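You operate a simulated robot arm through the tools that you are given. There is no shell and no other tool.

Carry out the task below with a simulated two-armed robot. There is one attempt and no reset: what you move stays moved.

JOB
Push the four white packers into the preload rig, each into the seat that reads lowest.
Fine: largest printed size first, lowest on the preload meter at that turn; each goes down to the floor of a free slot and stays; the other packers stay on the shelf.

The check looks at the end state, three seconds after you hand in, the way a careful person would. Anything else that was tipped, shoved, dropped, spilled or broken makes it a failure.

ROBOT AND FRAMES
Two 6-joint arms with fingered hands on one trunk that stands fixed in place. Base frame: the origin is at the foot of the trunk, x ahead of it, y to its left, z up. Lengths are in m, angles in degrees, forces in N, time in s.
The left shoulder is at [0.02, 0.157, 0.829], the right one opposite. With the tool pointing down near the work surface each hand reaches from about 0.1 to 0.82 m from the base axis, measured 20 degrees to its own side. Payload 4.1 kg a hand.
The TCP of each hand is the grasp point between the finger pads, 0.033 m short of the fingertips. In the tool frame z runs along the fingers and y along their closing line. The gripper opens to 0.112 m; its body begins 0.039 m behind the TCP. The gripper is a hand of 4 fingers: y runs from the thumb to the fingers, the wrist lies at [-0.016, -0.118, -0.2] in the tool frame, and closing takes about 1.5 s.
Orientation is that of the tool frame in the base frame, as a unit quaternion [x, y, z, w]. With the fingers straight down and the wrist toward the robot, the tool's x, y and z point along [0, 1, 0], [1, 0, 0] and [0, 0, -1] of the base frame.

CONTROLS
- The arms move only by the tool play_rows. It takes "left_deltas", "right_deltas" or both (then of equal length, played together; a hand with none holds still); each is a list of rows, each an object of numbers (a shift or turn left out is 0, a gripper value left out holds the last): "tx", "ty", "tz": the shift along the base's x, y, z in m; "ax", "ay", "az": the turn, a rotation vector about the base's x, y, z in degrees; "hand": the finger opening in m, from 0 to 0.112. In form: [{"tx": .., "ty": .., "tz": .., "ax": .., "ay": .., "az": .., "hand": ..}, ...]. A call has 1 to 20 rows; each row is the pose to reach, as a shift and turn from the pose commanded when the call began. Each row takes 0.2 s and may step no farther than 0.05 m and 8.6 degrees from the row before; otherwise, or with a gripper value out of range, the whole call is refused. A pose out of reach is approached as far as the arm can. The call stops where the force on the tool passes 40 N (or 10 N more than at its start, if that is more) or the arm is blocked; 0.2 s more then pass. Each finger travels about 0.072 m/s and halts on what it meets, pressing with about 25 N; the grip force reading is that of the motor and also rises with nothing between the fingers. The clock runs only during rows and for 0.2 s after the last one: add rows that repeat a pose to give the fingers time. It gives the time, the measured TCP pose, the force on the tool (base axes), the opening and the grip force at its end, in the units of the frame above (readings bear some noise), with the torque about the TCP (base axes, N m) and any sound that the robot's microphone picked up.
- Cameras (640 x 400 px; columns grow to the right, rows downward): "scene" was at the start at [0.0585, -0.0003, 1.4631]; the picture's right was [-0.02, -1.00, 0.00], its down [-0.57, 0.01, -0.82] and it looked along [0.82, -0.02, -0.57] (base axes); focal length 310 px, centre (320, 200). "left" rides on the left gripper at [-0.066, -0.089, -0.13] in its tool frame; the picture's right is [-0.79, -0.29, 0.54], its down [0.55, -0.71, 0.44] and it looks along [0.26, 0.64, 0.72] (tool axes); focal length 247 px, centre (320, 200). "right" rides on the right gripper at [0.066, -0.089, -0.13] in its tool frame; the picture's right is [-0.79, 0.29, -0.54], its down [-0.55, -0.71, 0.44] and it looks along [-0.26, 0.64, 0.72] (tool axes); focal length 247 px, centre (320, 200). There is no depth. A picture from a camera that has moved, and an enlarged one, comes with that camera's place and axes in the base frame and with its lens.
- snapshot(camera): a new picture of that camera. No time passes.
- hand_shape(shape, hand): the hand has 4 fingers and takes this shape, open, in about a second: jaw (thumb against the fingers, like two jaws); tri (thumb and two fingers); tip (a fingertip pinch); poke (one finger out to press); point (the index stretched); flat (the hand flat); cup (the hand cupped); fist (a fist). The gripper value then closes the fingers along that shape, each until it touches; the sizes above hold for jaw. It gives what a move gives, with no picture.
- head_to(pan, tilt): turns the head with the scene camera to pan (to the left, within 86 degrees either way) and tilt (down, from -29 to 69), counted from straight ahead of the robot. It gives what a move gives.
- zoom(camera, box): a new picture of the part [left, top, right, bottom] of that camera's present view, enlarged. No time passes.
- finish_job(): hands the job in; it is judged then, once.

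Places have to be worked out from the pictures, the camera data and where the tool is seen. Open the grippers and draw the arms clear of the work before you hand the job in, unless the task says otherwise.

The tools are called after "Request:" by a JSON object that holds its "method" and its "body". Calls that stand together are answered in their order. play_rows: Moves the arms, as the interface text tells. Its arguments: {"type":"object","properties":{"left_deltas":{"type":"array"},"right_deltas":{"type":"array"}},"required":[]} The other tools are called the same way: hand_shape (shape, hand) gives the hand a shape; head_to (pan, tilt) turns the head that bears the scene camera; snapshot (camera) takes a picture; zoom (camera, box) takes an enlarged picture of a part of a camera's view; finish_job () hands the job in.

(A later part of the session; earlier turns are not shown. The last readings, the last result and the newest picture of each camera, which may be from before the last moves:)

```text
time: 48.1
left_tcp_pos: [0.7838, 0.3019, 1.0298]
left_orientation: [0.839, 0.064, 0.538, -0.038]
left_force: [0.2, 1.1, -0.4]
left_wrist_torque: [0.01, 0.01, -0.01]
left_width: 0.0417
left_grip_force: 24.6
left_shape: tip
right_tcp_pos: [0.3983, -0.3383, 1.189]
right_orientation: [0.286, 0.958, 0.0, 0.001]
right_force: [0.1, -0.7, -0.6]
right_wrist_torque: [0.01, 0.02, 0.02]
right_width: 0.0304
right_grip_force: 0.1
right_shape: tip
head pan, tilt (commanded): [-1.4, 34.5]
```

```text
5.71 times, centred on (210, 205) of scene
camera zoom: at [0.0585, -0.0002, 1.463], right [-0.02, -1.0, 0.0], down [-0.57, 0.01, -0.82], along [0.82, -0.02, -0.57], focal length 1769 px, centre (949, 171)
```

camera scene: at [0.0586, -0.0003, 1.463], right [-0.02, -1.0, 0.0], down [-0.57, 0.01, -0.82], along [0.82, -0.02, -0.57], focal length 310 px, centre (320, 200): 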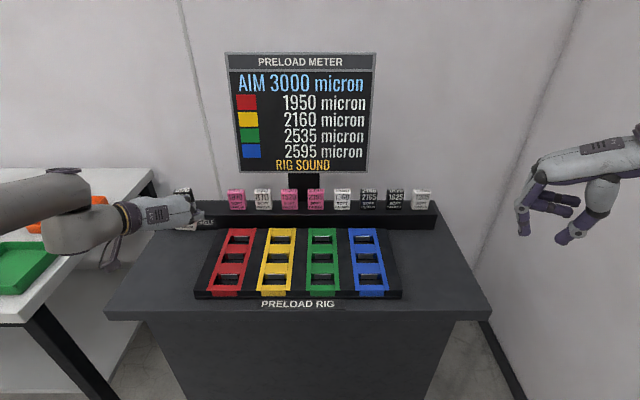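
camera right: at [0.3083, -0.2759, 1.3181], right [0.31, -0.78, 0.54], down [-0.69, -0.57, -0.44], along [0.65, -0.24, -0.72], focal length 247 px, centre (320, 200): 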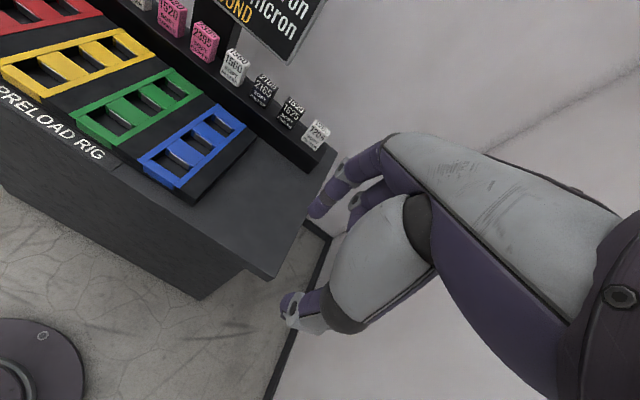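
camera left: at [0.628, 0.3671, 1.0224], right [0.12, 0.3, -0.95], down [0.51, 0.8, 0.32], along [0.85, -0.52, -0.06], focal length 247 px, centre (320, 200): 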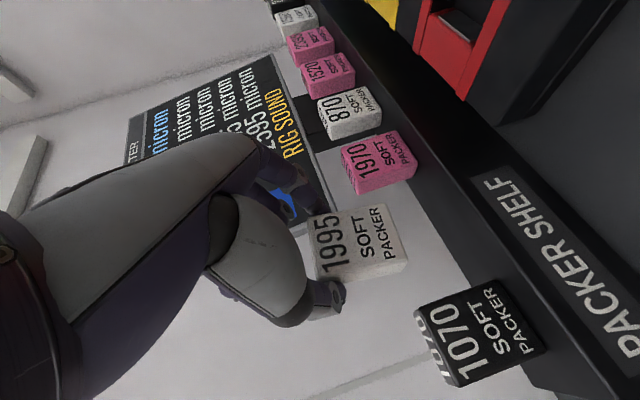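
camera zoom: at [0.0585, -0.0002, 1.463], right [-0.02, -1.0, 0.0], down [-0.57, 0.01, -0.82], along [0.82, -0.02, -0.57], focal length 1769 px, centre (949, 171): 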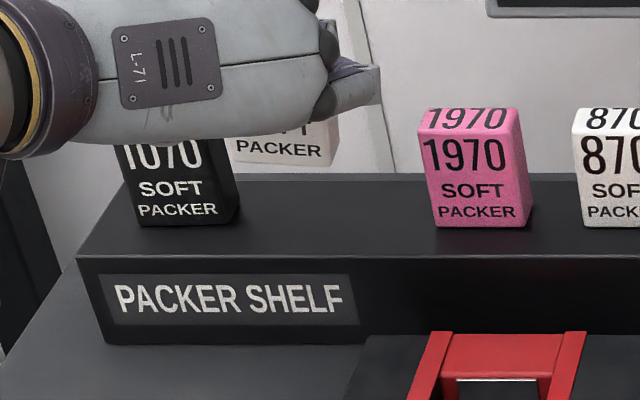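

The packer hangs square in front of its gap, about 5 mm left of centre. I shift right 5 mm and descend to just above the shelf.

Request:
{"method": "play_rows", "body": {"left_deltas": [{"ty": -0.005}, {"ty": -0.005, "tz": -0.012}, {"ty": -0.005, "tz": -0.024}, {"ty": -0.005, "tz": -0.036}, {"ty": -0.005, "tz": -0.045}, {"ty": -0.005, "tz": -0.045}]}}

Request:
{"method": "zoom", "body": {"camera": "left", "box": [270, 150, 470, 350]}}

Request:
{"method": "zoom", "body": {"camera": "scene", "box": [160, 170, 260, 240]}}

```text
time: 49.5
left_tcp_pos: [0.7849, 0.2968, 0.9854]
left_orientation: [0.839, 0.064, 0.539, -0.038]
left_force: [-0.6, 0.2, -1.2]
left_wrist_torque: [0.02, 0.02, 0.01]
left_width: 0.0416
left_grip_force: 24.8
left_shape: tip
right_tcp_pos: [0.3985, -0.3375, 1.1881]
right_orientation: [0.286, 0.958, 0.0, 0.0]
right_force: [0.1, -0.1, -0.3]
right_wrist_torque: [0.01, -0.02, -0.02]
right_width: 0.0303
right_grip_force: 0.0
right_shape: tip
head pan, tilt (commanded): [-1.4, 34.5]
```

```text
2.00 times, centred on (370, 250) of left
camera zoom: at [0.6276, 0.3623, 0.9768], right [0.12, 0.3, -0.95], down [0.51, 0.8, 0.32], along [0.85, -0.52, -0.06], focal length 494 px, centre (220, 100)
```

zoom: 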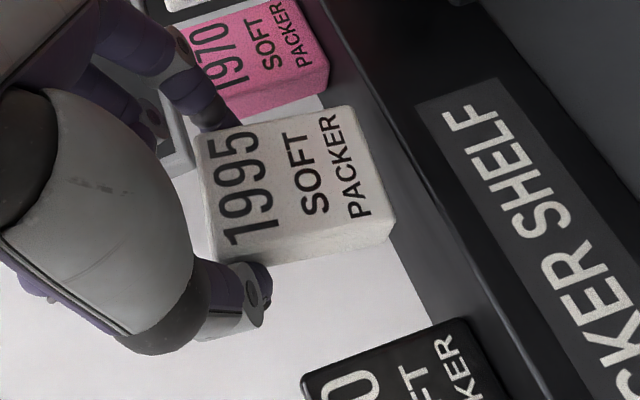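

```text
5.71 times, centred on (210, 205) of scene
camera zoom: at [0.0585, -0.0003, 1.463], right [-0.02, -1.0, 0.0], down [-0.57, 0.01, -0.82], along [0.82, -0.02, -0.57], focal length 1769 px, centre (949, 171)
```

zoom: 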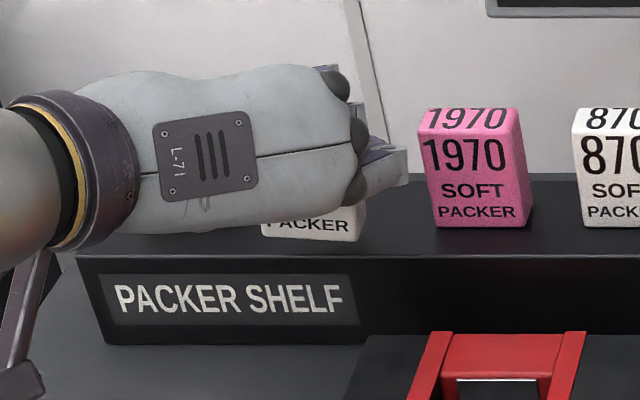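

The bottom is about 6 mm above the shelf. I lower slowly, watching for contact force.

Request:
{"method": "play_rows", "body": {"left_deltas": [{"tz": -0.002}, {"tz": -0.004}, {"tz": -0.0055}, {"tz": -0.0055}]}}

Request:
{"method": "play_rows", "body": {"left_deltas": [{"tz": -0.001}, {"tz": -0.002}, {"tz": -0.002}]}}

Request:
{"method": "zoom", "body": {"camera": "scene", "box": [160, 170, 260, 240]}}

```text
time: 50.5
left_tcp_pos: [0.7832, 0.2986, 0.9774]
left_orientation: [0.839, 0.064, 0.539, -0.039]
left_force: [-0.1, -0.3, -0.6]
left_wrist_torque: [-0.02, -0.02, -0.02]
left_width: 0.0416
left_grip_force: 25.0
left_shape: tip
right_tcp_pos: [0.3985, -0.3383, 1.1881]
right_orientation: [0.286, 0.958, 0.0, 0.0]
right_force: [-0.2, 0.0, 0.5]
right_wrist_torque: [0.0, -0.02, -0.01]
right_width: 0.03
right_grip_force: 0.1
right_shape: tip
head pan, tilt (commanded): [-1.4, 34.5]
```

```text
time: 51.3
left_tcp_pos: [0.7844, 0.2968, 0.9757]
left_orientation: [0.839, 0.065, 0.539, -0.037]
left_force: [-0.5, 0.5, -0.5]
left_wrist_torque: [-0.02, 0.02, -0.02]
left_width: 0.0418
left_grip_force: 25.4
left_shape: tip
right_tcp_pos: [0.3986, -0.3377, 1.1875]
right_orientation: [0.285, 0.958, 0.0, 0.0]
right_force: [-0.5, -0.2, -0.2]
right_wrist_torque: [-0.03, 0.01, -0.01]
right_width: 0.0304
right_grip_force: 0.0
right_shape: tip
head pan, tilt (commanded): [-1.4, 34.5]
```

```text
5.71 times, centred on (210, 205) of scene
camera zoom: at [0.0585, -0.0002, 1.463], right [-0.02, -1.0, 0.0], down [-0.57, 0.01, -0.82], along [0.82, -0.02, -0.57], focal length 1769 px, centre (949, 171)
```

zoom: 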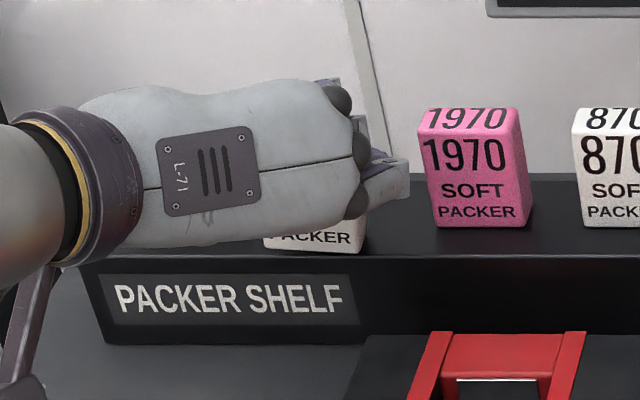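

Bottom edge is about at the expected resting row and the load reading dropped. I lower another 2 mm gently.

Request:
{"method": "play_rows", "body": {"left_deltas": [{"tz": -0.001}, {"tz": -0.002}, {"tz": -0.002}]}}

Request:
{"method": "zoom", "body": {"camera": "left", "box": [270, 150, 470, 350]}}

Request:
{"method": "zoom", "body": {"camera": "scene", "box": [180, 190, 230, 225]}}

```text
time: 52.1
left_tcp_pos: [0.7843, 0.297, 0.9745]
left_orientation: [0.839, 0.064, 0.539, -0.038]
left_force: [0.3, -0.3, 1.8]
left_wrist_torque: [-0.01, -0.05, -0.02]
left_width: 0.0415
left_grip_force: 24.8
left_shape: tip
right_tcp_pos: [0.3979, -0.3378, 1.1876]
right_orientation: [0.286, 0.958, 0.001, 0.0]
right_force: [0.2, -0.8, -0.8]
right_wrist_torque: [0.0, -0.01, 0.03]
right_width: 0.0301
right_grip_force: 0.1
right_shape: tip
head pan, tilt (commanded): [-1.4, 34.5]
```

```text
2.00 times, centred on (370, 250) of left
camera zoom: at [0.6275, 0.3623, 0.9675], right [0.12, 0.3, -0.95], down [0.51, 0.8, 0.32], along [0.85, -0.52, -0.06], focal length 494 px, centre (220, 100)
```

zoom: 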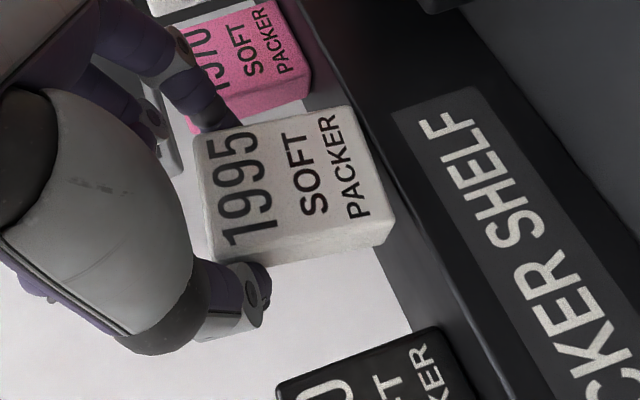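

```text
11.43 times, centred on (205, 208) of scene
camera zoom: at [0.0585, -0.0003, 1.463], right [-0.02, -1.0, 0.0], down [-0.57, 0.01, -0.82], along [0.82, -0.02, -0.57], focal length 3539 px, centre (1634, 114)
```

zoom: 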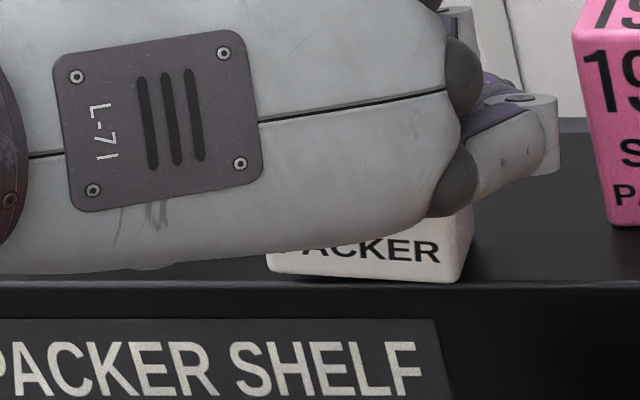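

Contact with the shelf is felt, but the packer's front sits right at the shelf edge. I lift 4 mm, move it 10 mm further back and set it down again.

Request:
{"method": "play_rows", "body": {"left_deltas": [{"tz": 0.004}, {"tz": 0.004, "tx": 0.005}, {"tz": 0.004, "tx": 0.01}, {"tz": 0.002, "tx": 0.01}, {"tz": 0.0005, "tx": 0.01}, {"tz": -0.0005, "tx": 0.01}, {"tz": -0.0005, "tx": 0.01}]}}

Request:
{"method": "zoom", "body": {"camera": "scene", "box": [180, 190, 230, 225]}}

```text
time: 53.7
left_tcp_pos: [0.7945, 0.2973, 0.9745]
left_orientation: [0.839, 0.064, 0.539, -0.038]
left_force: [1.6, -0.4, 1.9]
left_wrist_torque: [-0.02, -0.11, -0.02]
left_width: 0.0416
left_grip_force: 24.8
left_shape: tip
right_tcp_pos: [0.3971, -0.3369, 1.1875]
right_orientation: [0.286, 0.958, 0.0, 0.0]
right_force: [-1.4, 0.0, 0.7]
right_wrist_torque: [-0.01, 0.0, 0.01]
right_width: 0.0303
right_grip_force: 0.0
right_shape: tip
head pan, tilt (commanded): [-1.4, 34.5]
```

```text
11.43 times, centred on (205, 208) of scene
camera zoom: at [0.0585, -0.0003, 1.463], right [-0.02, -1.0, 0.0], down [-0.57, 0.01, -0.82], along [0.82, -0.02, -0.57], focal length 3539 px, centre (1634, 114)
```

zoom: 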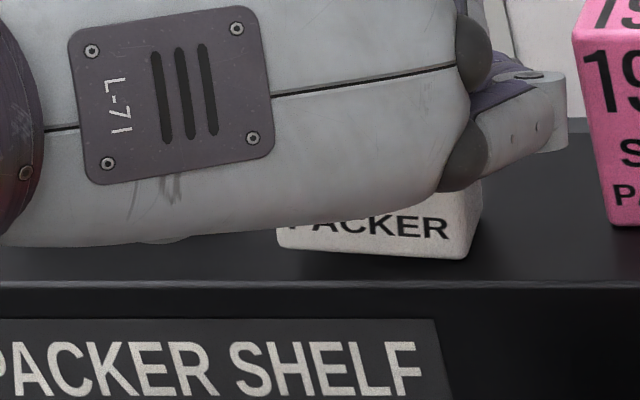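

Now it stands ~10 mm behind the edge, right lower edge touching. I open the fingers slowly to let it settle flat.

Request:
{"method": "play_rows", "body": {"left_deltas": [{"hand": 0.044}, {"hand": 0.047}, {"hand": 0.05}, {"hand": 0.055}, {"hand": 0.06}, {"hand": 0.06}]}}

Request:
{"method": "zoom", "body": {"camera": "left", "box": [270, 150, 470, 350]}}

Request:
{"method": "zoom", "body": {"camera": "scene", "box": [180, 190, 230, 225]}}

```text
time: 55.1
left_tcp_pos: [0.7938, 0.2972, 0.9737]
left_orientation: [0.839, 0.064, 0.539, -0.038]
left_force: [0.0, 0.0, -0.5]
left_wrist_torque: [0.0, 0.02, -0.04]
left_width: 0.0594
left_grip_force: 0.1
left_shape: tip
right_tcp_pos: [0.3981, -0.3378, 1.1887]
right_orientation: [0.285, 0.958, 0.0, -0.001]
right_force: [0.1, -0.4, 0.2]
right_wrist_torque: [0.01, -0.02, 0.0]
right_width: 0.0303
right_grip_force: 0.1
right_shape: tip
head pan, tilt (commanded): [-1.4, 34.5]
```

```text
2.00 times, centred on (370, 250) of left
camera zoom: at [0.6375, 0.3625, 0.9669], right [0.12, 0.3, -0.95], down [0.51, 0.8, 0.32], along [0.85, -0.52, -0.06], focal length 494 px, centre (220, 100)
```

zoom: 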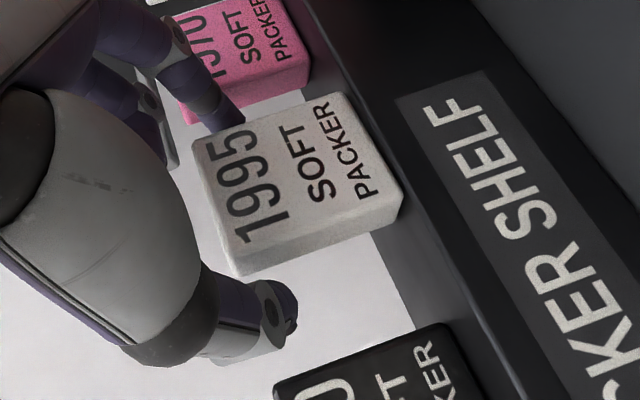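

```text
11.43 times, centred on (205, 208) of scene
camera zoom: at [0.0585, -0.0003, 1.463], right [-0.02, -1.0, 0.0], down [-0.57, 0.01, -0.82], along [0.82, -0.02, -0.57], focal length 3539 px, centre (1634, 114)
```

zoom: 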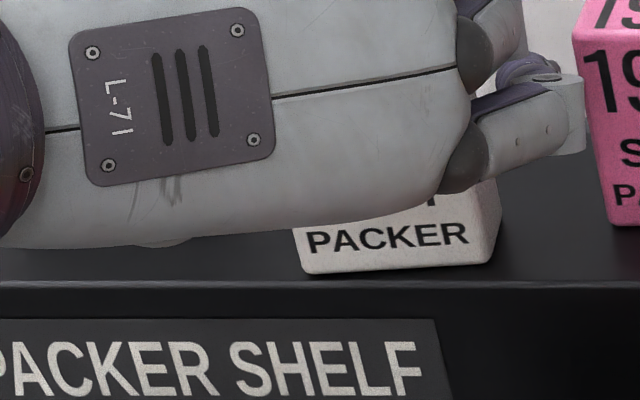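

1995 stands flat again, yawed about +6°. I retreat the left hand straight back along its fingers, then up and away.

Request:
{"method": "play_rows", "body": {"left_deltas": [{"tx": -0.01, "ty": -0.003, "tz": 0.0047}, {"tx": -0.03, "ty": -0.005, "tz": 0.014}, {"tx": -0.055, "ty": -0.008, "tz": 0.026}, {"tx": -0.08, "ty": -0.011, "tz": 0.04}, {"tx": -0.11, "ty": -0.011, "tz": 0.07}, {"tx": -0.14, "ty": -0.011, "tz": 0.1}, {"tx": -0.17, "ty": -0.0, "tz": 0.12}, {"tx": -0.2, "ty": 0.01, "tz": 0.14}, {"tx": -0.2, "ty": 0.01, "tz": 0.14}]}}

Request:
{"method": "snapshot", "body": {"camera": "scene"}}

Request:
{"method": "zoom", "body": {"camera": "scene", "box": [165, 180, 305, 240]}}

```text
time: 57.1
left_tcp_pos: [0.5936, 0.3057, 1.1155]
left_orientation: [0.839, 0.064, 0.539, -0.037]
left_force: [0.6, -0.5, -0.6]
left_wrist_torque: [0.03, 0.01, 0.01]
left_width: 0.0597
left_grip_force: 0.0
left_shape: tip
right_tcp_pos: [0.3988, -0.3375, 1.1886]
right_orientation: [0.286, 0.958, 0.001, 0.0]
right_force: [0.2, 0.2, 0.5]
right_wrist_torque: [-0.02, 0.02, 0.0]
right_width: 0.0303
right_grip_force: 0.1
right_shape: tip
head pan, tilt (commanded): [-1.4, 34.5]
```

```text
taken
camera scene: at [0.0586, -0.0003, 1.463], right [-0.02, -1.0, 0.0], down [-0.57, 0.01, -0.82], along [0.82, -0.02, -0.57], focal length 310 px, centre (320, 200)
```

scene: 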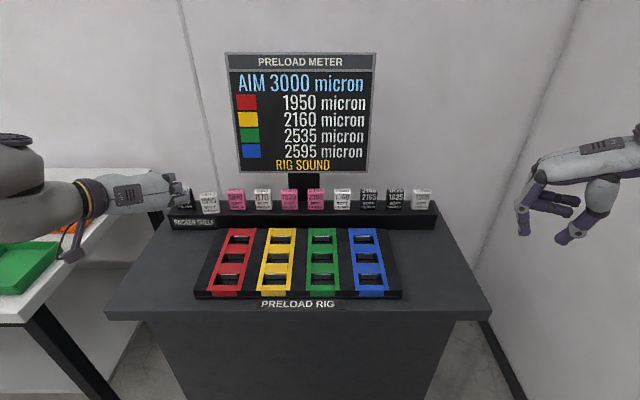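

```text
4.57 times, centred on (235, 210) of scene
camera zoom: at [0.0586, -0.0003, 1.463], right [-0.02, -1.0, 0.0], down [-0.57, 0.01, -0.82], along [0.82, -0.02, -0.57], focal length 1416 px, centre (709, 154)
```

zoom: 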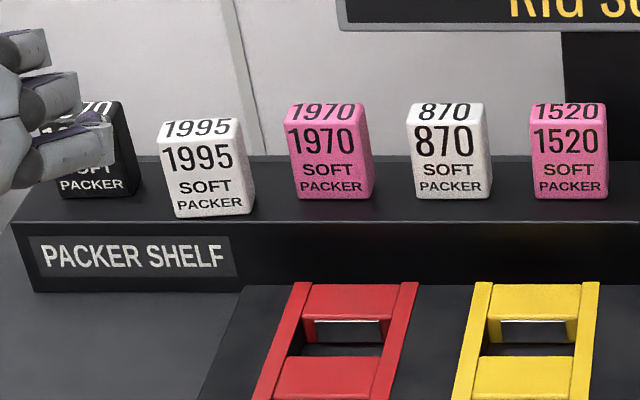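

1995 stands upright near the shelf front at about [0.809, 0.302]. Before the palm-forward grip I compare the jaw and tri shapes nearly closed, on the right hand in side view.

Request:
{"method": "hand_shape", "body": {"hand": "right", "shape": "jaw"}}

Request:
{"method": "head_to", "body": {"pan": -35, "tilt": 30}}

Request:
{"method": "play_rows", "body": {"right_deltas": [{"hand": 0.028}, {"hand": 0.028}, {"hand": 0.028}, {"hand": 0.028}, {"hand": 0.028}]}}

Request:
{"method": "zoom", "body": {"camera": "scene", "box": [260, 110, 420, 250]}}

Request:
{"method": "hand_shape", "body": {"hand": "right", "shape": "tri"}}

Request:
{"method": "play_rows", "body": {"right_deltas": [{"hand": 0.028}, {"hand": 0.028}, {"hand": 0.028}, {"hand": 0.028}, {"hand": 0.028}]}}

Request:
{"method": "zoom", "body": {"camera": "scene", "box": [260, 110, 420, 250]}}

```text
time: 58.0
left_tcp_pos: [0.5928, 0.3067, 1.1166]
left_orientation: [0.839, 0.063, 0.539, -0.037]
left_force: [-0.3, 0.6, 0.3]
left_wrist_torque: [-0.03, -0.01, 0.0]
left_width: 0.0596
left_grip_force: 0.2
left_shape: tip
right_tcp_pos: [0.3983, -0.3366, 1.1891]
right_orientation: [0.286, 0.958, 0.0, 0.0]
right_force: [0.1, 0.3, -0.3]
right_wrist_torque: [-0.02, 0.03, 0.01]
right_width: 0.1115
right_grip_force: 0.1
right_shape: jaw
head pan, tilt (commanded): [-1.4, 34.5]
```

```text
time: 59.0
left_tcp_pos: [0.5946, 0.3058, 1.1162]
left_orientation: [0.839, 0.064, 0.538, -0.039]
left_force: [-0.6, -0.1, -0.3]
left_wrist_torque: [-0.01, -0.02, -0.01]
left_width: 0.0593
left_grip_force: 0.1
left_shape: tip
right_tcp_pos: [0.3976, -0.3382, 1.1881]
right_orientation: [0.286, 0.958, 0.0, 0.0]
right_force: [-0.5, 0.3, 0.0]
right_wrist_torque: [0.01, 0.0, -0.01]
right_width: 0.1118
right_grip_force: 0.1
right_shape: jaw
head pan, tilt (commanded): [-35.0, 30.0]
```

```text
time: 60.2
left_tcp_pos: [0.5938, 0.3061, 1.1164]
left_orientation: [0.839, 0.064, 0.539, -0.038]
left_force: [-0.3, 0.8, 0.1]
left_wrist_torque: [-0.01, -0.02, 0.0]
left_width: 0.0596
left_grip_force: 0.0
left_shape: tip
right_tcp_pos: [0.3985, -0.3375, 1.1879]
right_orientation: [0.286, 0.958, 0.001, 0.001]
right_force: [0.1, -0.7, 0.0]
right_wrist_torque: [0.0, 0.0, -0.01]
right_width: 0.0284
right_grip_force: 0.0
right_shape: jaw
head pan, tilt (commanded): [-35.0, 30.0]
```

```text
2.86 times, centred on (340, 180) of scene
camera zoom: at [0.0443, -0.05, 1.47], right [-0.57, -0.82, 0.0], down [-0.41, 0.29, -0.87], along [0.71, -0.5, -0.5], focal length 885 px, centre (263, 257)
```

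zoom: 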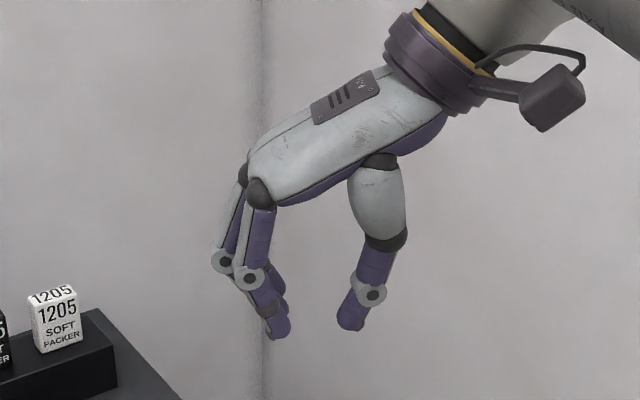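

```text
time: 61.1
left_tcp_pos: [0.5951, 0.306, 1.1173]
left_orientation: [0.84, 0.063, 0.538, -0.038]
left_force: [0.7, 0.5, -0.7]
left_wrist_torque: [-0.01, -0.02, 0.04]
left_width: 0.0596
left_grip_force: 0.1
left_shape: tip
right_tcp_pos: [0.3978, -0.3366, 1.1888]
right_orientation: [0.286, 0.958, 0.001, 0.0]
right_force: [-0.1, 0.1, -0.8]
right_wrist_torque: [0.01, -0.02, 0.01]
right_width: 0.1116
right_grip_force: 0.0
right_shape: tri
head pan, tilt (commanded): [-35.0, 30.0]
```

```text
time: 62.3
left_tcp_pos: [0.5935, 0.3055, 1.1161]
left_orientation: [0.838, 0.064, 0.54, -0.038]
left_force: [0.4, 0.1, 0.3]
left_wrist_torque: [0.01, -0.01, 0.01]
left_width: 0.0596
left_grip_force: 0.2
left_shape: tip
right_tcp_pos: [0.399, -0.338, 1.1875]
right_orientation: [0.286, 0.958, 0.0, 0.0]
right_force: [-1.0, -0.3, 0.4]
right_wrist_torque: [0.01, 0.0, 0.01]
right_width: 0.0287
right_grip_force: 0.1
right_shape: tri
head pan, tilt (commanded): [-35.0, 30.0]
```

```text
2.86 times, centred on (340, 180) of scene
camera zoom: at [0.0443, -0.05, 1.47], right [-0.57, -0.82, 0.0], down [-0.41, 0.29, -0.87], along [0.71, -0.5, -0.5], focal length 885 px, centre (263, 257)
```

zoom: 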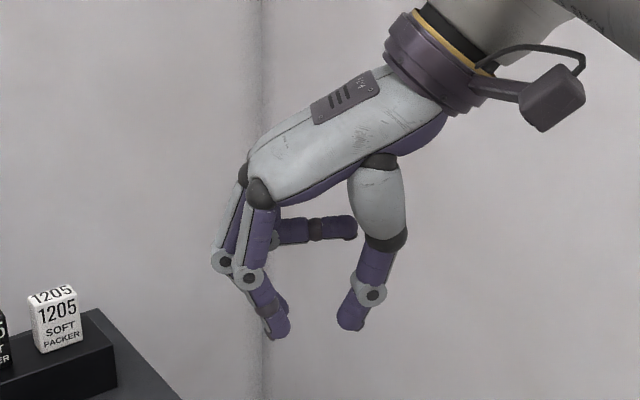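

Jaw has the same geometry with three fingers behind and no folded fingers in between; fingertip and thumb contacts are level at ~10° tilt – good for a front/back grip. I bring the left hand back to palm-forward: first unpitch it while backing off.

Request:
{"method": "head_to", "body": {"pan": -1.4, "tilt": 34.5}}

Request:
{"method": "play_rows", "body": {"left_deltas": [{"ay": 8, "tx": -0.01}, {"ay": 16, "tx": -0.02}, {"ay": 24, "tx": -0.03}, {"ay": 32, "tx": -0.04}, {"ay": 40, "tx": -0.05}, {"ay": 48, "tx": -0.06}, {"ay": 56, "tx": -0.07}, {"ay": 64, "tx": -0.08}, {"ay": 64, "tx": -0.08}]}}

Request:
{"method": "hand_shape", "body": {"hand": "left", "shape": "jaw"}}

```text
time: 63.3
left_tcp_pos: [0.5956, 0.3055, 1.1174]
left_orientation: [0.839, 0.063, 0.539, -0.038]
left_force: [0.7, 0.3, -0.1]
left_wrist_torque: [0.01, -0.02, 0.03]
left_width: 0.0596
left_grip_force: 0.0
left_shape: tip
right_tcp_pos: [0.3994, -0.3379, 1.1885]
right_orientation: [0.286, 0.958, 0.0, 0.0]
right_force: [0.5, -0.6, -0.1]
right_wrist_torque: [0.02, 0.01, -0.01]
right_width: 0.0283
right_grip_force: 0.1
right_shape: tri
head pan, tilt (commanded): [-1.4, 34.5]
```

```text
time: 65.3
left_tcp_pos: [0.5128, 0.3059, 1.1132]
left_orientation: [0.997, 0.034, 0.011, -0.066]
left_force: [-1.4, -0.4, -0.7]
left_wrist_torque: [-0.01, -0.05, 0.01]
left_width: 0.0596
left_grip_force: 0.1
left_shape: tip
right_tcp_pos: [0.3993, -0.3379, 1.1885]
right_orientation: [0.286, 0.958, 0.0, -0.001]
right_force: [-0.6, -0.5, 0.0]
right_wrist_torque: [0.0, 0.0, 0.0]
right_width: 0.0281
right_grip_force: 0.0
right_shape: tri
head pan, tilt (commanded): [-1.4, 34.5]
```

```text
time: 66.2
left_tcp_pos: [0.5138, 0.307, 1.1118]
left_orientation: [0.997, 0.034, 0.012, -0.066]
left_force: [0.6, -1.3, 0.4]
left_wrist_torque: [-0.03, 0.0, -0.03]
left_width: 0.1118
left_grip_force: 0.1
left_shape: jaw
right_tcp_pos: [0.398, -0.3374, 1.1889]
right_orientation: [0.286, 0.958, 0.0, 0.0]
right_force: [-0.6, 0.2, 0.1]
right_wrist_torque: [-0.02, 0.04, 0.0]
right_width: 0.0285
right_grip_force: 0.0
right_shape: tri
head pan, tilt (commanded): [-1.4, 34.5]
```

The hand has a 7.6° roll error after unpitching; I remove it, then yaw +90° back to palm-forward.

Request:
{"method": "play_rows", "body": {"left_deltas": [{"ax": -4}, {"ax": -7.6}]}}

Request:
{"method": "play_rows", "body": {"left_deltas": [{"az": 8.5}, {"az": 17}, {"az": 25.5}, {"az": 34}, {"az": 42.5}, {"az": 51}, {"az": 59.5}, {"az": 68}, {"az": 76.5}, {"az": 84}, {"az": 90.7}, {"az": 90.7}]}}

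```text
time: 66.8
left_tcp_pos: [0.514, 0.3058, 1.1123]
left_orientation: [0.999, 0.034, 0.01, 0.0]
left_force: [-0.1, -0.4, 0.7]
left_wrist_torque: [0.01, 0.02, 0.03]
left_width: 0.1119
left_grip_force: 0.0
left_shape: jaw
right_tcp_pos: [0.3983, -0.3384, 1.1894]
right_orientation: [0.286, 0.958, -0.001, 0.0]
right_force: [0.2, 0.3, 1.0]
right_wrist_torque: [0.01, -0.03, -0.01]
right_width: 0.0284
right_grip_force: 0.0
right_shape: tri
head pan, tilt (commanded): [-1.4, 34.5]
```

```text
time: 69.4
left_tcp_pos: [0.5133, 0.3072, 1.1138]
left_orientation: [0.677, 0.736, 0.008, -0.007]
left_force: [-0.8, -0.4, 1.0]
left_wrist_torque: [-0.02, -0.01, 0.01]
left_width: 0.112
left_grip_force: 0.0
left_shape: jaw
right_tcp_pos: [0.3987, -0.3384, 1.1872]
right_orientation: [0.285, 0.958, 0.0, 0.0]
right_force: [-0.8, -0.6, -0.2]
right_wrist_torque: [0.01, -0.03, 0.0]
right_width: 0.0285
right_grip_force: 0.0
right_shape: tri
head pan, tilt (commanded): [-1.4, 34.5]
```

Palm-forward again with yaw +4.8° matching the packer. I tilt 12° forward, fix the small roll and move to just in front of/above 1995, opening 0.075.

Request:
{"method": "play_rows", "body": {"left_deltas": [{"ax": -1.2, "ay": -6, "tx": 0.03, "hand": 0.075}, {"ax": -1.2, "ay": -12, "tx": 0.07}, {"ax": -1.2, "ay": -12, "tx": 0.11, "tz": -0.01}, {"ax": -1.2, "ay": -12, "tx": 0.15, "tz": -0.025}, {"ax": -1.2, "ay": -12, "tx": 0.19, "tz": -0.04}, {"ax": -1.2, "ay": -12, "tx": 0.23, "ty": -0.004, "tz": -0.06}, {"ax": -1.2, "ay": -12, "tx": 0.25, "ty": -0.005, "tz": -0.065}, {"ax": -1.2, "ay": -12, "tx": 0.25, "ty": -0.005, "tz": -0.065}]}}

Request:
{"method": "snapshot", "body": {"camera": "left"}}

Request:
{"method": "zoom", "body": {"camera": "scene", "box": [140, 110, 280, 230]}}

```text
time: 71.2
left_tcp_pos: [0.7659, 0.3002, 1.0493]
left_orientation: [0.673, 0.732, 0.071, 0.077]
left_force: [0.6, 0.3, 0.4]
left_wrist_torque: [0.01, -0.04, -0.01]
left_width: 0.0753
left_grip_force: 0.0
left_shape: jaw
right_tcp_pos: [0.398, -0.3377, 1.1879]
right_orientation: [0.286, 0.958, 0.0, 0.0]
right_force: [-0.3, 0.4, -0.4]
right_wrist_torque: [-0.04, 0.01, 0.0]
right_width: 0.0286
right_grip_force: 0.0
right_shape: tri
head pan, tilt (commanded): [-1.4, 34.5]
```

```text
taken
camera left: at [0.6581, 0.2258, 1.1593], right [-0.1, -0.81, -0.57], down [-0.65, 0.49, -0.58], along [0.76, 0.31, -0.58], focal length 247 px, centre (320, 200)
```

left: 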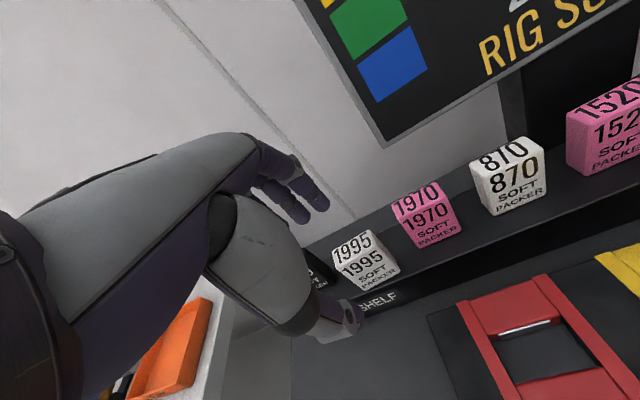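

```text
3.33 times, centred on (210, 170) of scene
camera zoom: at [0.0584, -0.0003, 1.463], right [-0.02, -1.0, 0.0], down [-0.57, 0.01, -0.82], along [0.82, -0.02, -0.57], focal length 1032 px, centre (687, 300)
```

zoom: 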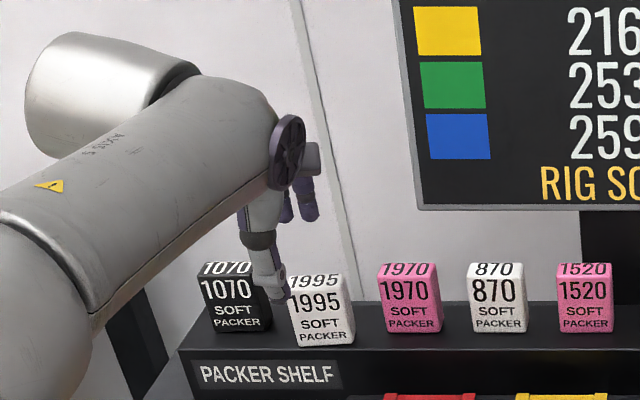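

The pose is reached. I zoom the left camera on 1995 and the fingers for alignment.

Request:
{"method": "zoom", "body": {"camera": "left", "box": [250, 130, 450, 350]}}

Request:
{"method": "zoom", "body": {"camera": "scene", "box": [180, 150, 260, 220]}}

```text
1.82 times, centred on (350, 240) of left
camera zoom: at [0.6581, 0.2258, 1.1593], right [-0.1, -0.81, -0.57], down [-0.65, 0.49, -0.58], along [0.76, 0.31, -0.58], focal length 449 px, centre (266, 127)
```

zoom: 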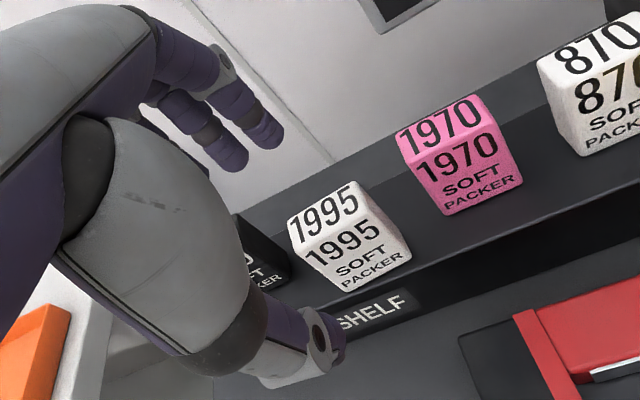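

```text
5.71 times, centred on (220, 185) of scene
camera zoom: at [0.0584, -0.0003, 1.463], right [-0.02, -1.0, 0.0], down [-0.57, 0.01, -0.82], along [0.82, -0.02, -0.57], focal length 1769 px, centre (891, 286)
```

zoom: 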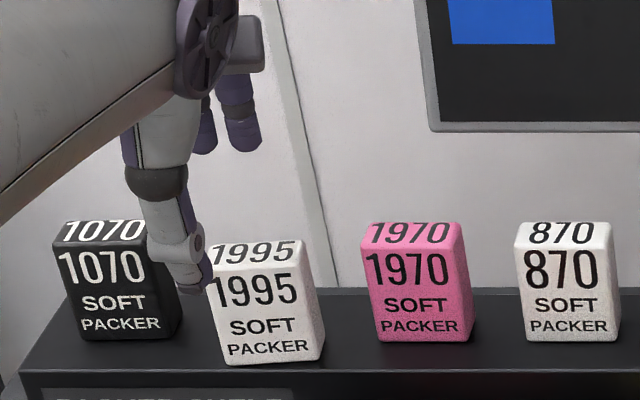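

Triangulation confirms 1995's front at x≈0.797 (centre ≈[0.809, 0.302]). Index and middle straddle the hand's centre, so "tri" (thumb+two fingers) suits it best; I switch the left hand to tri at 0.075 and move over the packer.

Request:
{"method": "hand_shape", "body": {"hand": "left", "shape": "tri"}}

Request:
{"method": "play_rows", "body": {"left_deltas": [{"hand": 0.075}, {"hand": 0.075, "tx": 0.01, "tz": -0.007}, {"hand": 0.075, "tx": 0.02, "ty": -0.001, "tz": -0.014}, {"hand": 0.075, "tx": 0.03, "ty": -0.001, "tz": -0.022}, {"hand": 0.075, "tx": 0.0385, "ty": -0.001, "tz": -0.03}, {"hand": 0.075, "tx": 0.0385, "ty": -0.001, "tz": -0.03}]}}

Request:
{"method": "zoom", "body": {"camera": "left", "box": [250, 130, 450, 350]}}

Request:
{"method": "zoom", "body": {"camera": "scene", "box": [180, 150, 260, 220]}}

```text
time: 72.1
left_tcp_pos: [0.7655, 0.3007, 1.0498]
left_orientation: [0.673, 0.732, 0.07, 0.078]
left_force: [-1.0, 0.2, 0.1]
left_wrist_torque: [-0.02, -0.01, 0.01]
left_width: 0.1118
left_grip_force: 0.1
left_shape: tri
right_tcp_pos: [0.3981, -0.3378, 1.1886]
right_orientation: [0.285, 0.958, 0.0, 0.0]
right_force: [0.6, 0.3, 0.0]
right_wrist_torque: [-0.04, 0.03, -0.02]
right_width: 0.0286
right_grip_force: 0.2
right_shape: tri
head pan, tilt (commanded): [-1.4, 34.5]
```

```text
time: 73.5
left_tcp_pos: [0.8003, 0.3002, 1.0191]
left_orientation: [0.673, 0.732, 0.07, 0.077]
left_force: [0.6, -0.7, 0.4]
left_wrist_torque: [0.01, 0.02, 0.0]
left_width: 0.0755
left_grip_force: 0.0
left_shape: tri
right_tcp_pos: [0.3988, -0.3378, 1.188]
right_orientation: [0.286, 0.958, -0.001, 0.0]
right_force: [1.0, -0.4, 0.3]
right_wrist_torque: [0.02, -0.01, -0.01]
right_width: 0.0283
right_grip_force: 0.0
right_shape: tri
head pan, tilt (commanded): [-1.4, 34.5]
```

```text
1.82 times, centred on (350, 240) of left
camera zoom: at [0.6931, 0.2253, 1.1282], right [-0.1, -0.81, -0.57], down [-0.65, 0.49, -0.58], along [0.76, 0.31, -0.58], focal length 449 px, centre (266, 127)
```

zoom: 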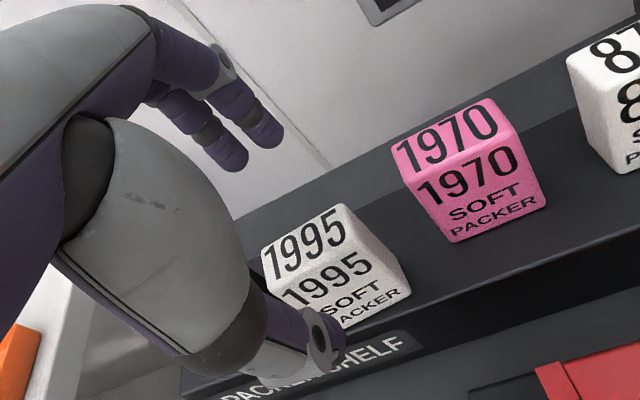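

```text
5.71 times, centred on (220, 185) of scene
camera zoom: at [0.0584, -0.0003, 1.463], right [-0.02, -1.0, 0.0], down [-0.57, 0.01, -0.82], along [0.82, -0.02, -0.57], focal length 1769 px, centre (891, 286)
```

zoom: 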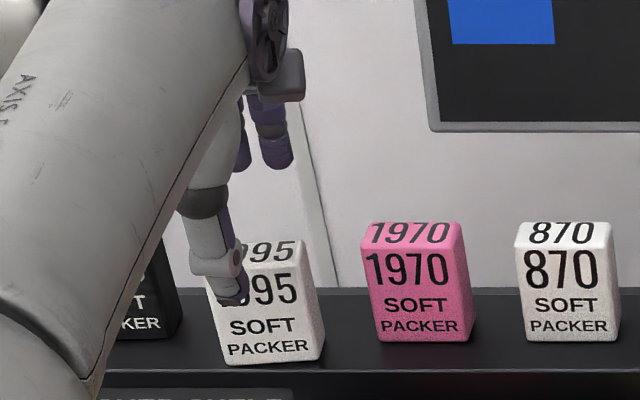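

Thumb is in front and the two fingers behind, centred within ~2 mm. I descend 4.4 cm with a 2 mm correction in x and y.

Request:
{"method": "play_rows", "body": {"left_deltas": [{"tx": 0.002, "ty": 0.002, "tz": -0.008}, {"tx": 0.002, "ty": 0.002, "tz": -0.018}, {"tx": 0.002, "ty": 0.002, "tz": -0.028}, {"tx": 0.002, "ty": 0.002, "tz": -0.037}, {"tx": 0.002, "ty": 0.002, "tz": -0.0445}, {"tx": 0.002, "ty": 0.002, "tz": -0.0445}]}}

Request:
{"method": "zoom", "body": {"camera": "left", "box": [250, 130, 450, 350]}}

Request:
{"method": "zoom", "body": {"camera": "scene", "box": [180, 150, 260, 220]}}

```text
time: 74.9
left_tcp_pos: [0.8048, 0.3017, 0.974]
left_orientation: [0.673, 0.732, 0.07, 0.078]
left_force: [-0.2, 0.4, -0.3]
left_wrist_torque: [0.01, -0.01, 0.01]
left_width: 0.0755
left_grip_force: 0.2
left_shape: tri
right_tcp_pos: [0.3986, -0.3383, 1.1873]
right_orientation: [0.286, 0.958, -0.001, 0.0]
right_force: [0.2, 0.6, 0.4]
right_wrist_torque: [0.01, 0.0, 0.01]
right_width: 0.0285
right_grip_force: 0.1
right_shape: tri
head pan, tilt (commanded): [-1.4, 34.5]
```

```text
1.82 times, centred on (350, 240) of left
camera zoom: at [0.6968, 0.2283, 1.0831], right [-0.1, -0.81, -0.57], down [-0.65, 0.49, -0.58], along [0.76, 0.31, -0.58], focal length 449 px, centre (266, 127)
```

zoom: 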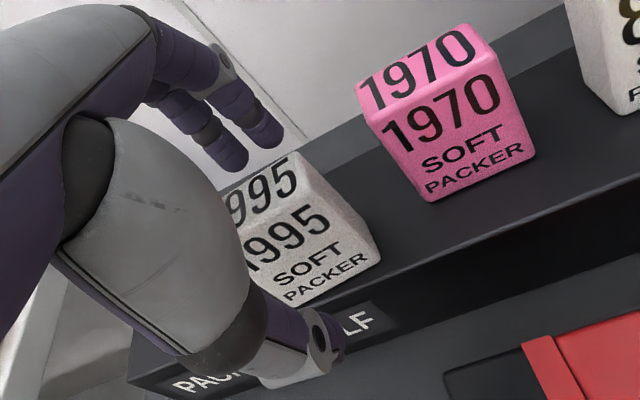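

```text
5.71 times, centred on (220, 185) of scene
camera zoom: at [0.0585, -0.0003, 1.463], right [-0.02, -1.0, 0.0], down [-0.57, 0.01, -0.82], along [0.82, -0.02, -0.57], focal length 1769 px, centre (891, 286)
```

zoom: 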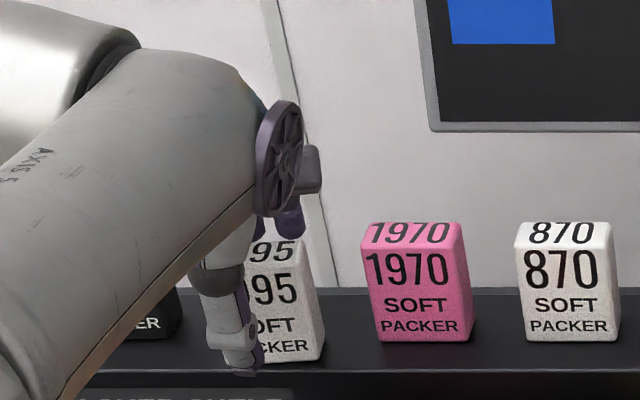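

The thumb is in front and the fingers behind. I close gently until it grips.

Request:
{"method": "play_rows", "body": {"left_deltas": [{"hand": 0.06}, {"hand": 0.045}, {"hand": 0.035}, {"hand": 0.03}, {"hand": 0.026}, {"hand": 0.022}, {"hand": 0.018}, {"hand": 0.018}, {"hand": 0.018}]}}

Request:
{"method": "zoom", "body": {"camera": "left", "box": [250, 130, 450, 350]}}

Request:
{"method": "zoom", "body": {"camera": "scene", "box": [180, 150, 260, 220]}}

```text
time: 76.9
left_tcp_pos: [0.8047, 0.3023, 0.9734]
left_orientation: [0.673, 0.732, 0.069, 0.077]
left_force: [-0.4, -0.5, -0.2]
left_wrist_torque: [-0.03, 0.01, -0.01]
left_width: 0.0194
left_grip_force: 24.8
left_shape: tri
right_tcp_pos: [0.3994, -0.3378, 1.1879]
right_orientation: [0.286, 0.958, 0.0, 0.001]
right_force: [1.1, 0.7, -0.1]
right_wrist_torque: [0.0, 0.0, -0.05]
right_width: 0.0283
right_grip_force: 0.1
right_shape: tri
head pan, tilt (commanded): [-1.4, 34.5]
```

```text
1.82 times, centred on (350, 240) of left
camera zoom: at [0.6968, 0.2281, 1.083], right [-0.1, -0.81, -0.57], down [-0.65, 0.49, -0.58], along [0.76, 0.31, -0.58], focal length 449 px, centre (266, 127)
```

zoom: 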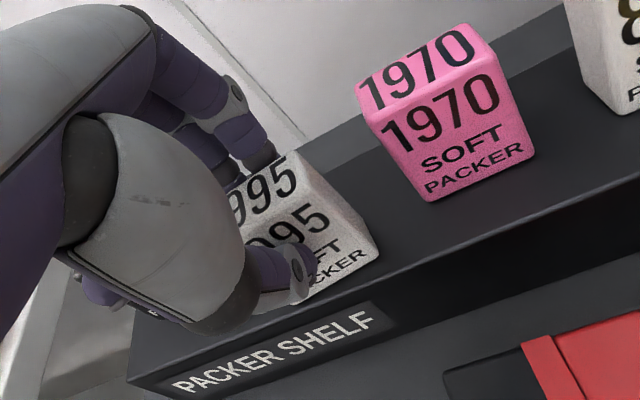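

```text
5.71 times, centred on (220, 185) of scene
camera zoom: at [0.0585, -0.0003, 1.463], right [-0.02, -1.0, 0.0], down [-0.57, 0.01, -0.82], along [0.82, -0.02, -0.57], focal length 1769 px, centre (891, 286)
```

zoom: 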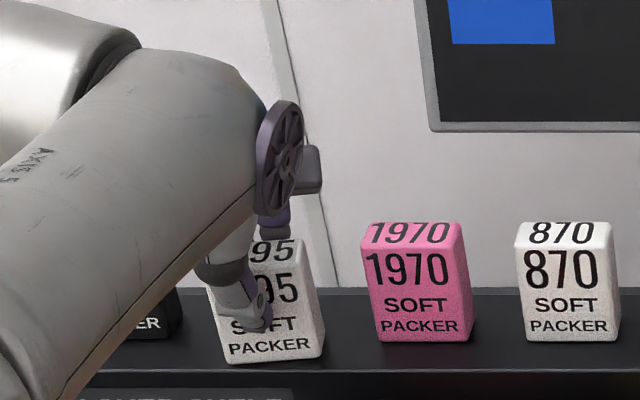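

Firm grip with the packer unmoved and upright. I lift it slightly while drawing it toward me over the shelf's front, then stop to check its tilt.

Request:
{"method": "play_rows", "body": {"left_deltas": [{"tz": 0.006}, {"tx": -0.002, "tz": 0.014}, {"tx": -0.008, "tz": 0.024}, {"tx": -0.02, "tz": 0.036}, {"tx": -0.04, "tz": 0.046}, {"tx": -0.065, "tz": 0.052}, {"tx": -0.09, "tz": 0.054}, {"tx": -0.09, "tz": 0.054}]}}

Request:
{"method": "snapshot", "body": {"camera": "left"}}

Request:
{"method": "zoom", "body": {"camera": "scene", "box": [170, 150, 270, 230]}}

```text
time: 78.7
left_tcp_pos: [0.7154, 0.3041, 1.0284]
left_orientation: [0.673, 0.732, 0.069, 0.076]
left_force: [-0.2, 0.2, -2.0]
left_wrist_torque: [0.01, 0.01, -0.03]
left_width: 0.0192
left_grip_force: 24.9
left_shape: tri
right_tcp_pos: [0.3994, -0.3377, 1.1879]
right_orientation: [0.286, 0.958, 0.0, 0.0]
right_force: [0.2, -0.6, 0.8]
right_wrist_torque: [0.03, 0.0, 0.02]
right_width: 0.0283
right_grip_force: 0.0
right_shape: tri
head pan, tilt (commanded): [-1.4, 34.5]
```

```text
taken
camera left: at [0.6075, 0.231, 1.1374], right [-0.1, -0.81, -0.57], down [-0.65, 0.49, -0.58], along [0.76, 0.31, -0.58], focal length 247 px, centre (320, 200)
```

left: 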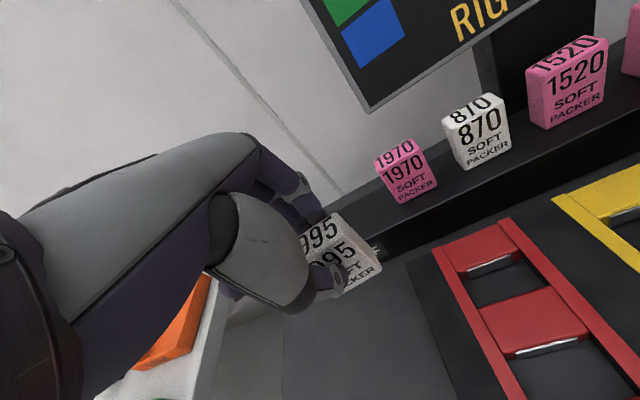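

```text
5.00 times, centred on (220, 190) of scene
camera zoom: at [0.0586, -0.0003, 1.463], right [-0.02, -1.0, 0.0], down [-0.57, 0.01, -0.82], along [0.82, -0.02, -0.57], focal length 1548 px, centre (820, 250)
```

zoom: 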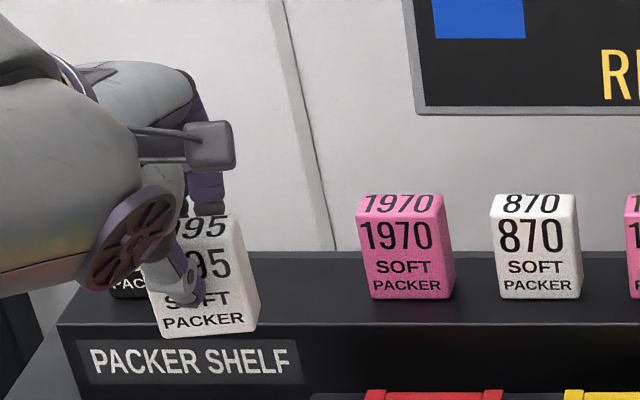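

The packer is held upright. I turn it −6° in yaw to square it with the rig and carry it over the far red slot, bottom ~4.5 cm above the rig.

Request:
{"method": "play_rows", "body": {"left_deltas": [{"tx": -0.002, "ty": -0.02, "az": -2}, {"tx": -0.004, "ty": -0.04, "tz": -0.006, "az": -4}, {"tx": -0.007, "ty": -0.06, "tz": -0.014, "az": -6}, {"tx": -0.01, "ty": -0.08, "tz": -0.022, "az": -6}, {"tx": -0.0127, "ty": -0.096, "tz": -0.03, "az": -6}, {"tx": -0.0127, "ty": -0.096, "tz": -0.038, "az": -6}, {"tx": -0.0127, "ty": -0.096, "tz": -0.038, "az": -6}]}}

Request:
{"method": "snapshot", "body": {"camera": "left"}}

Request:
{"method": "zoom", "body": {"camera": "scene", "box": [190, 180, 290, 260]}}

```text
time: 80.3
left_tcp_pos: [0.7018, 0.2067, 0.9893]
left_orientation: [0.71, 0.696, 0.066, 0.081]
left_force: [0.3, 0.4, -0.8]
left_wrist_torque: [0.0, 0.0, 0.01]
left_width: 0.019
left_grip_force: 25.1
left_shape: tri
right_tcp_pos: [0.3974, -0.3377, 1.1884]
right_orientation: [0.286, 0.958, 0.0, 0.0]
right_force: [0.1, -0.2, 0.1]
right_wrist_torque: [-0.04, 0.04, -0.01]
right_width: 0.0284
right_grip_force: 0.0
right_shape: tri
head pan, tilt (commanded): [-1.4, 34.5]
```

```text
taken
camera left: at [0.5867, 0.1451, 1.0985], right [-0.19, -0.8, -0.57], down [-0.59, 0.56, -0.58], along [0.78, 0.23, -0.58], focal length 247 px, centre (320, 200)
```

left: 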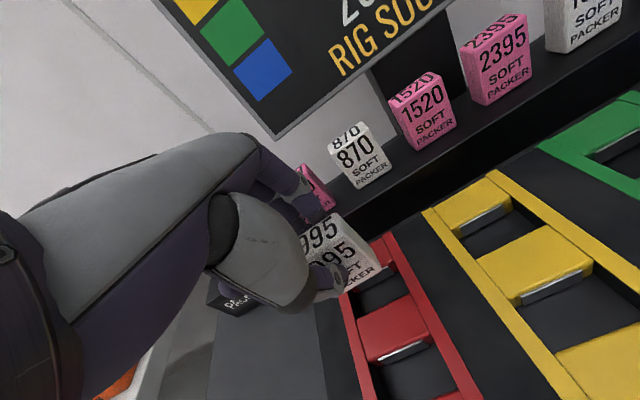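

```text
5.00 times, centred on (240, 220) of scene
camera zoom: at [0.0585, -0.0003, 1.463], right [-0.02, -1.0, 0.0], down [-0.57, 0.01, -0.82], along [0.82, -0.02, -0.57], focal length 1548 px, centre (720, 100)
```

zoom: 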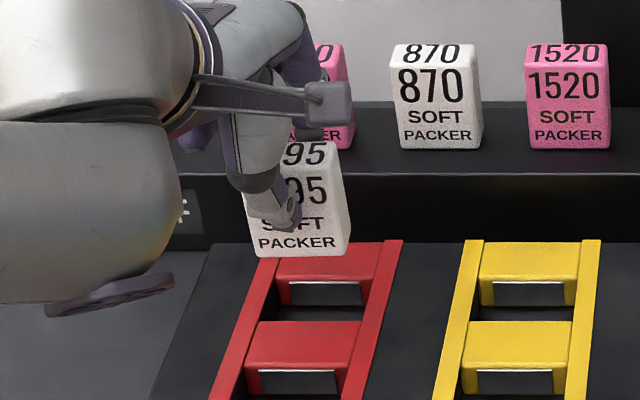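

The packer is level and projects right onto the far red slot's footprint (front face x≈0.695, centre y≈0.207). I check its pitch with a zoom from the left camera.

Request:
{"method": "zoom", "body": {"camera": "left", "box": [280, 180, 420, 320]}}

Request:
{"method": "zoom", "body": {"camera": "scene", "box": [220, 195, 270, 235]}}

```text
2.86 times, centred on (350, 250) of left
camera zoom: at [0.5867, 0.1451, 1.0985], right [-0.19, -0.8, -0.57], down [-0.59, 0.56, -0.58], along [0.78, 0.23, -0.58], focal length 706 px, centre (234, 57)
```

zoom: 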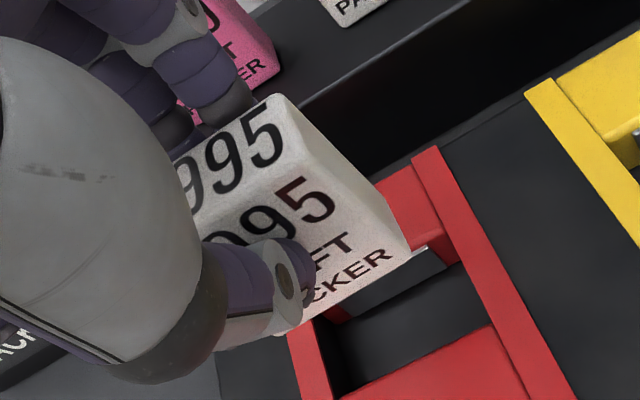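

```text
10.00 times, centred on (245, 215) of scene
camera zoom: at [0.0585, -0.0003, 1.463], right [-0.02, -1.0, 0.0], down [-0.57, 0.01, -0.82], along [0.82, -0.02, -0.57], focal length 3096 px, centre (1070, 50)
```

zoom: 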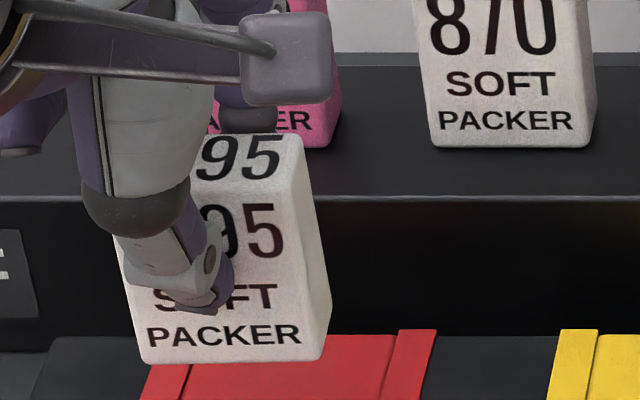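

It is upright within a few degrees. I descend to ~7 mm above the rig top and check alignment with the slot edges.

Request:
{"method": "play_rows", "body": {"left_deltas": [{"tz": -0.01}, {"tz": -0.02}, {"tz": -0.03}, {"tz": -0.036}, {"tz": -0.036}]}}

Request:
{"method": "zoom", "body": {"camera": "scene", "box": [210, 200, 280, 256]}}

Request:
{"method": "zoom", "body": {"camera": "left", "box": [280, 180, 420, 320]}}

```text
time: 81.5
left_tcp_pos: [0.7018, 0.2075, 0.9538]
left_orientation: [0.71, 0.696, 0.066, 0.081]
left_force: [0.5, 0.3, -0.2]
left_wrist_torque: [0.0, -0.03, -0.02]
left_width: 0.0191
left_grip_force: 25.1
left_shape: tri
right_tcp_pos: [0.3981, -0.3386, 1.1882]
right_orientation: [0.286, 0.958, 0.0, 0.0]
right_force: [-0.5, -0.1, 0.1]
right_wrist_torque: [0.0, -0.02, 0.03]
right_width: 0.0285
right_grip_force: 0.1
right_shape: tri
head pan, tilt (commanded): [-1.4, 34.5]
```

```text
7.14 times, centred on (245, 228) of scene
camera zoom: at [0.0585, -0.0003, 1.463], right [-0.02, -1.0, 0.0], down [-0.57, 0.01, -0.82], along [0.82, -0.02, -0.57], focal length 2212 px, centre (856, 0)
```

zoom: 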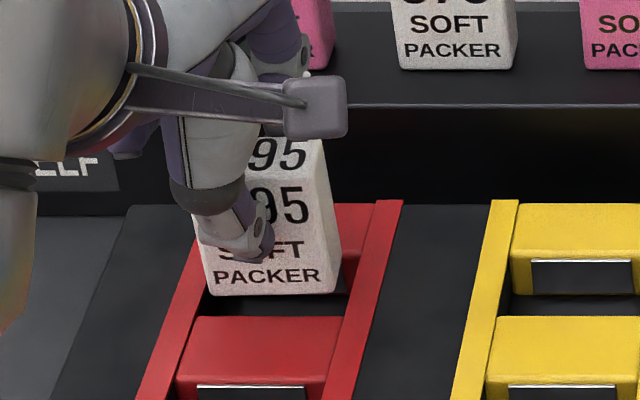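

```text
2.86 times, centred on (350, 250) of left
camera zoom: at [0.5873, 0.1449, 1.0624], right [-0.19, -0.8, -0.57], down [-0.59, 0.56, -0.58], along [0.78, 0.23, -0.58], focal length 706 px, centre (234, 57)
```

zoom: 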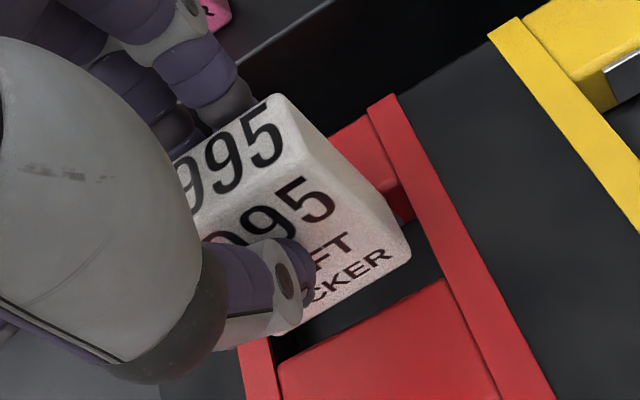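

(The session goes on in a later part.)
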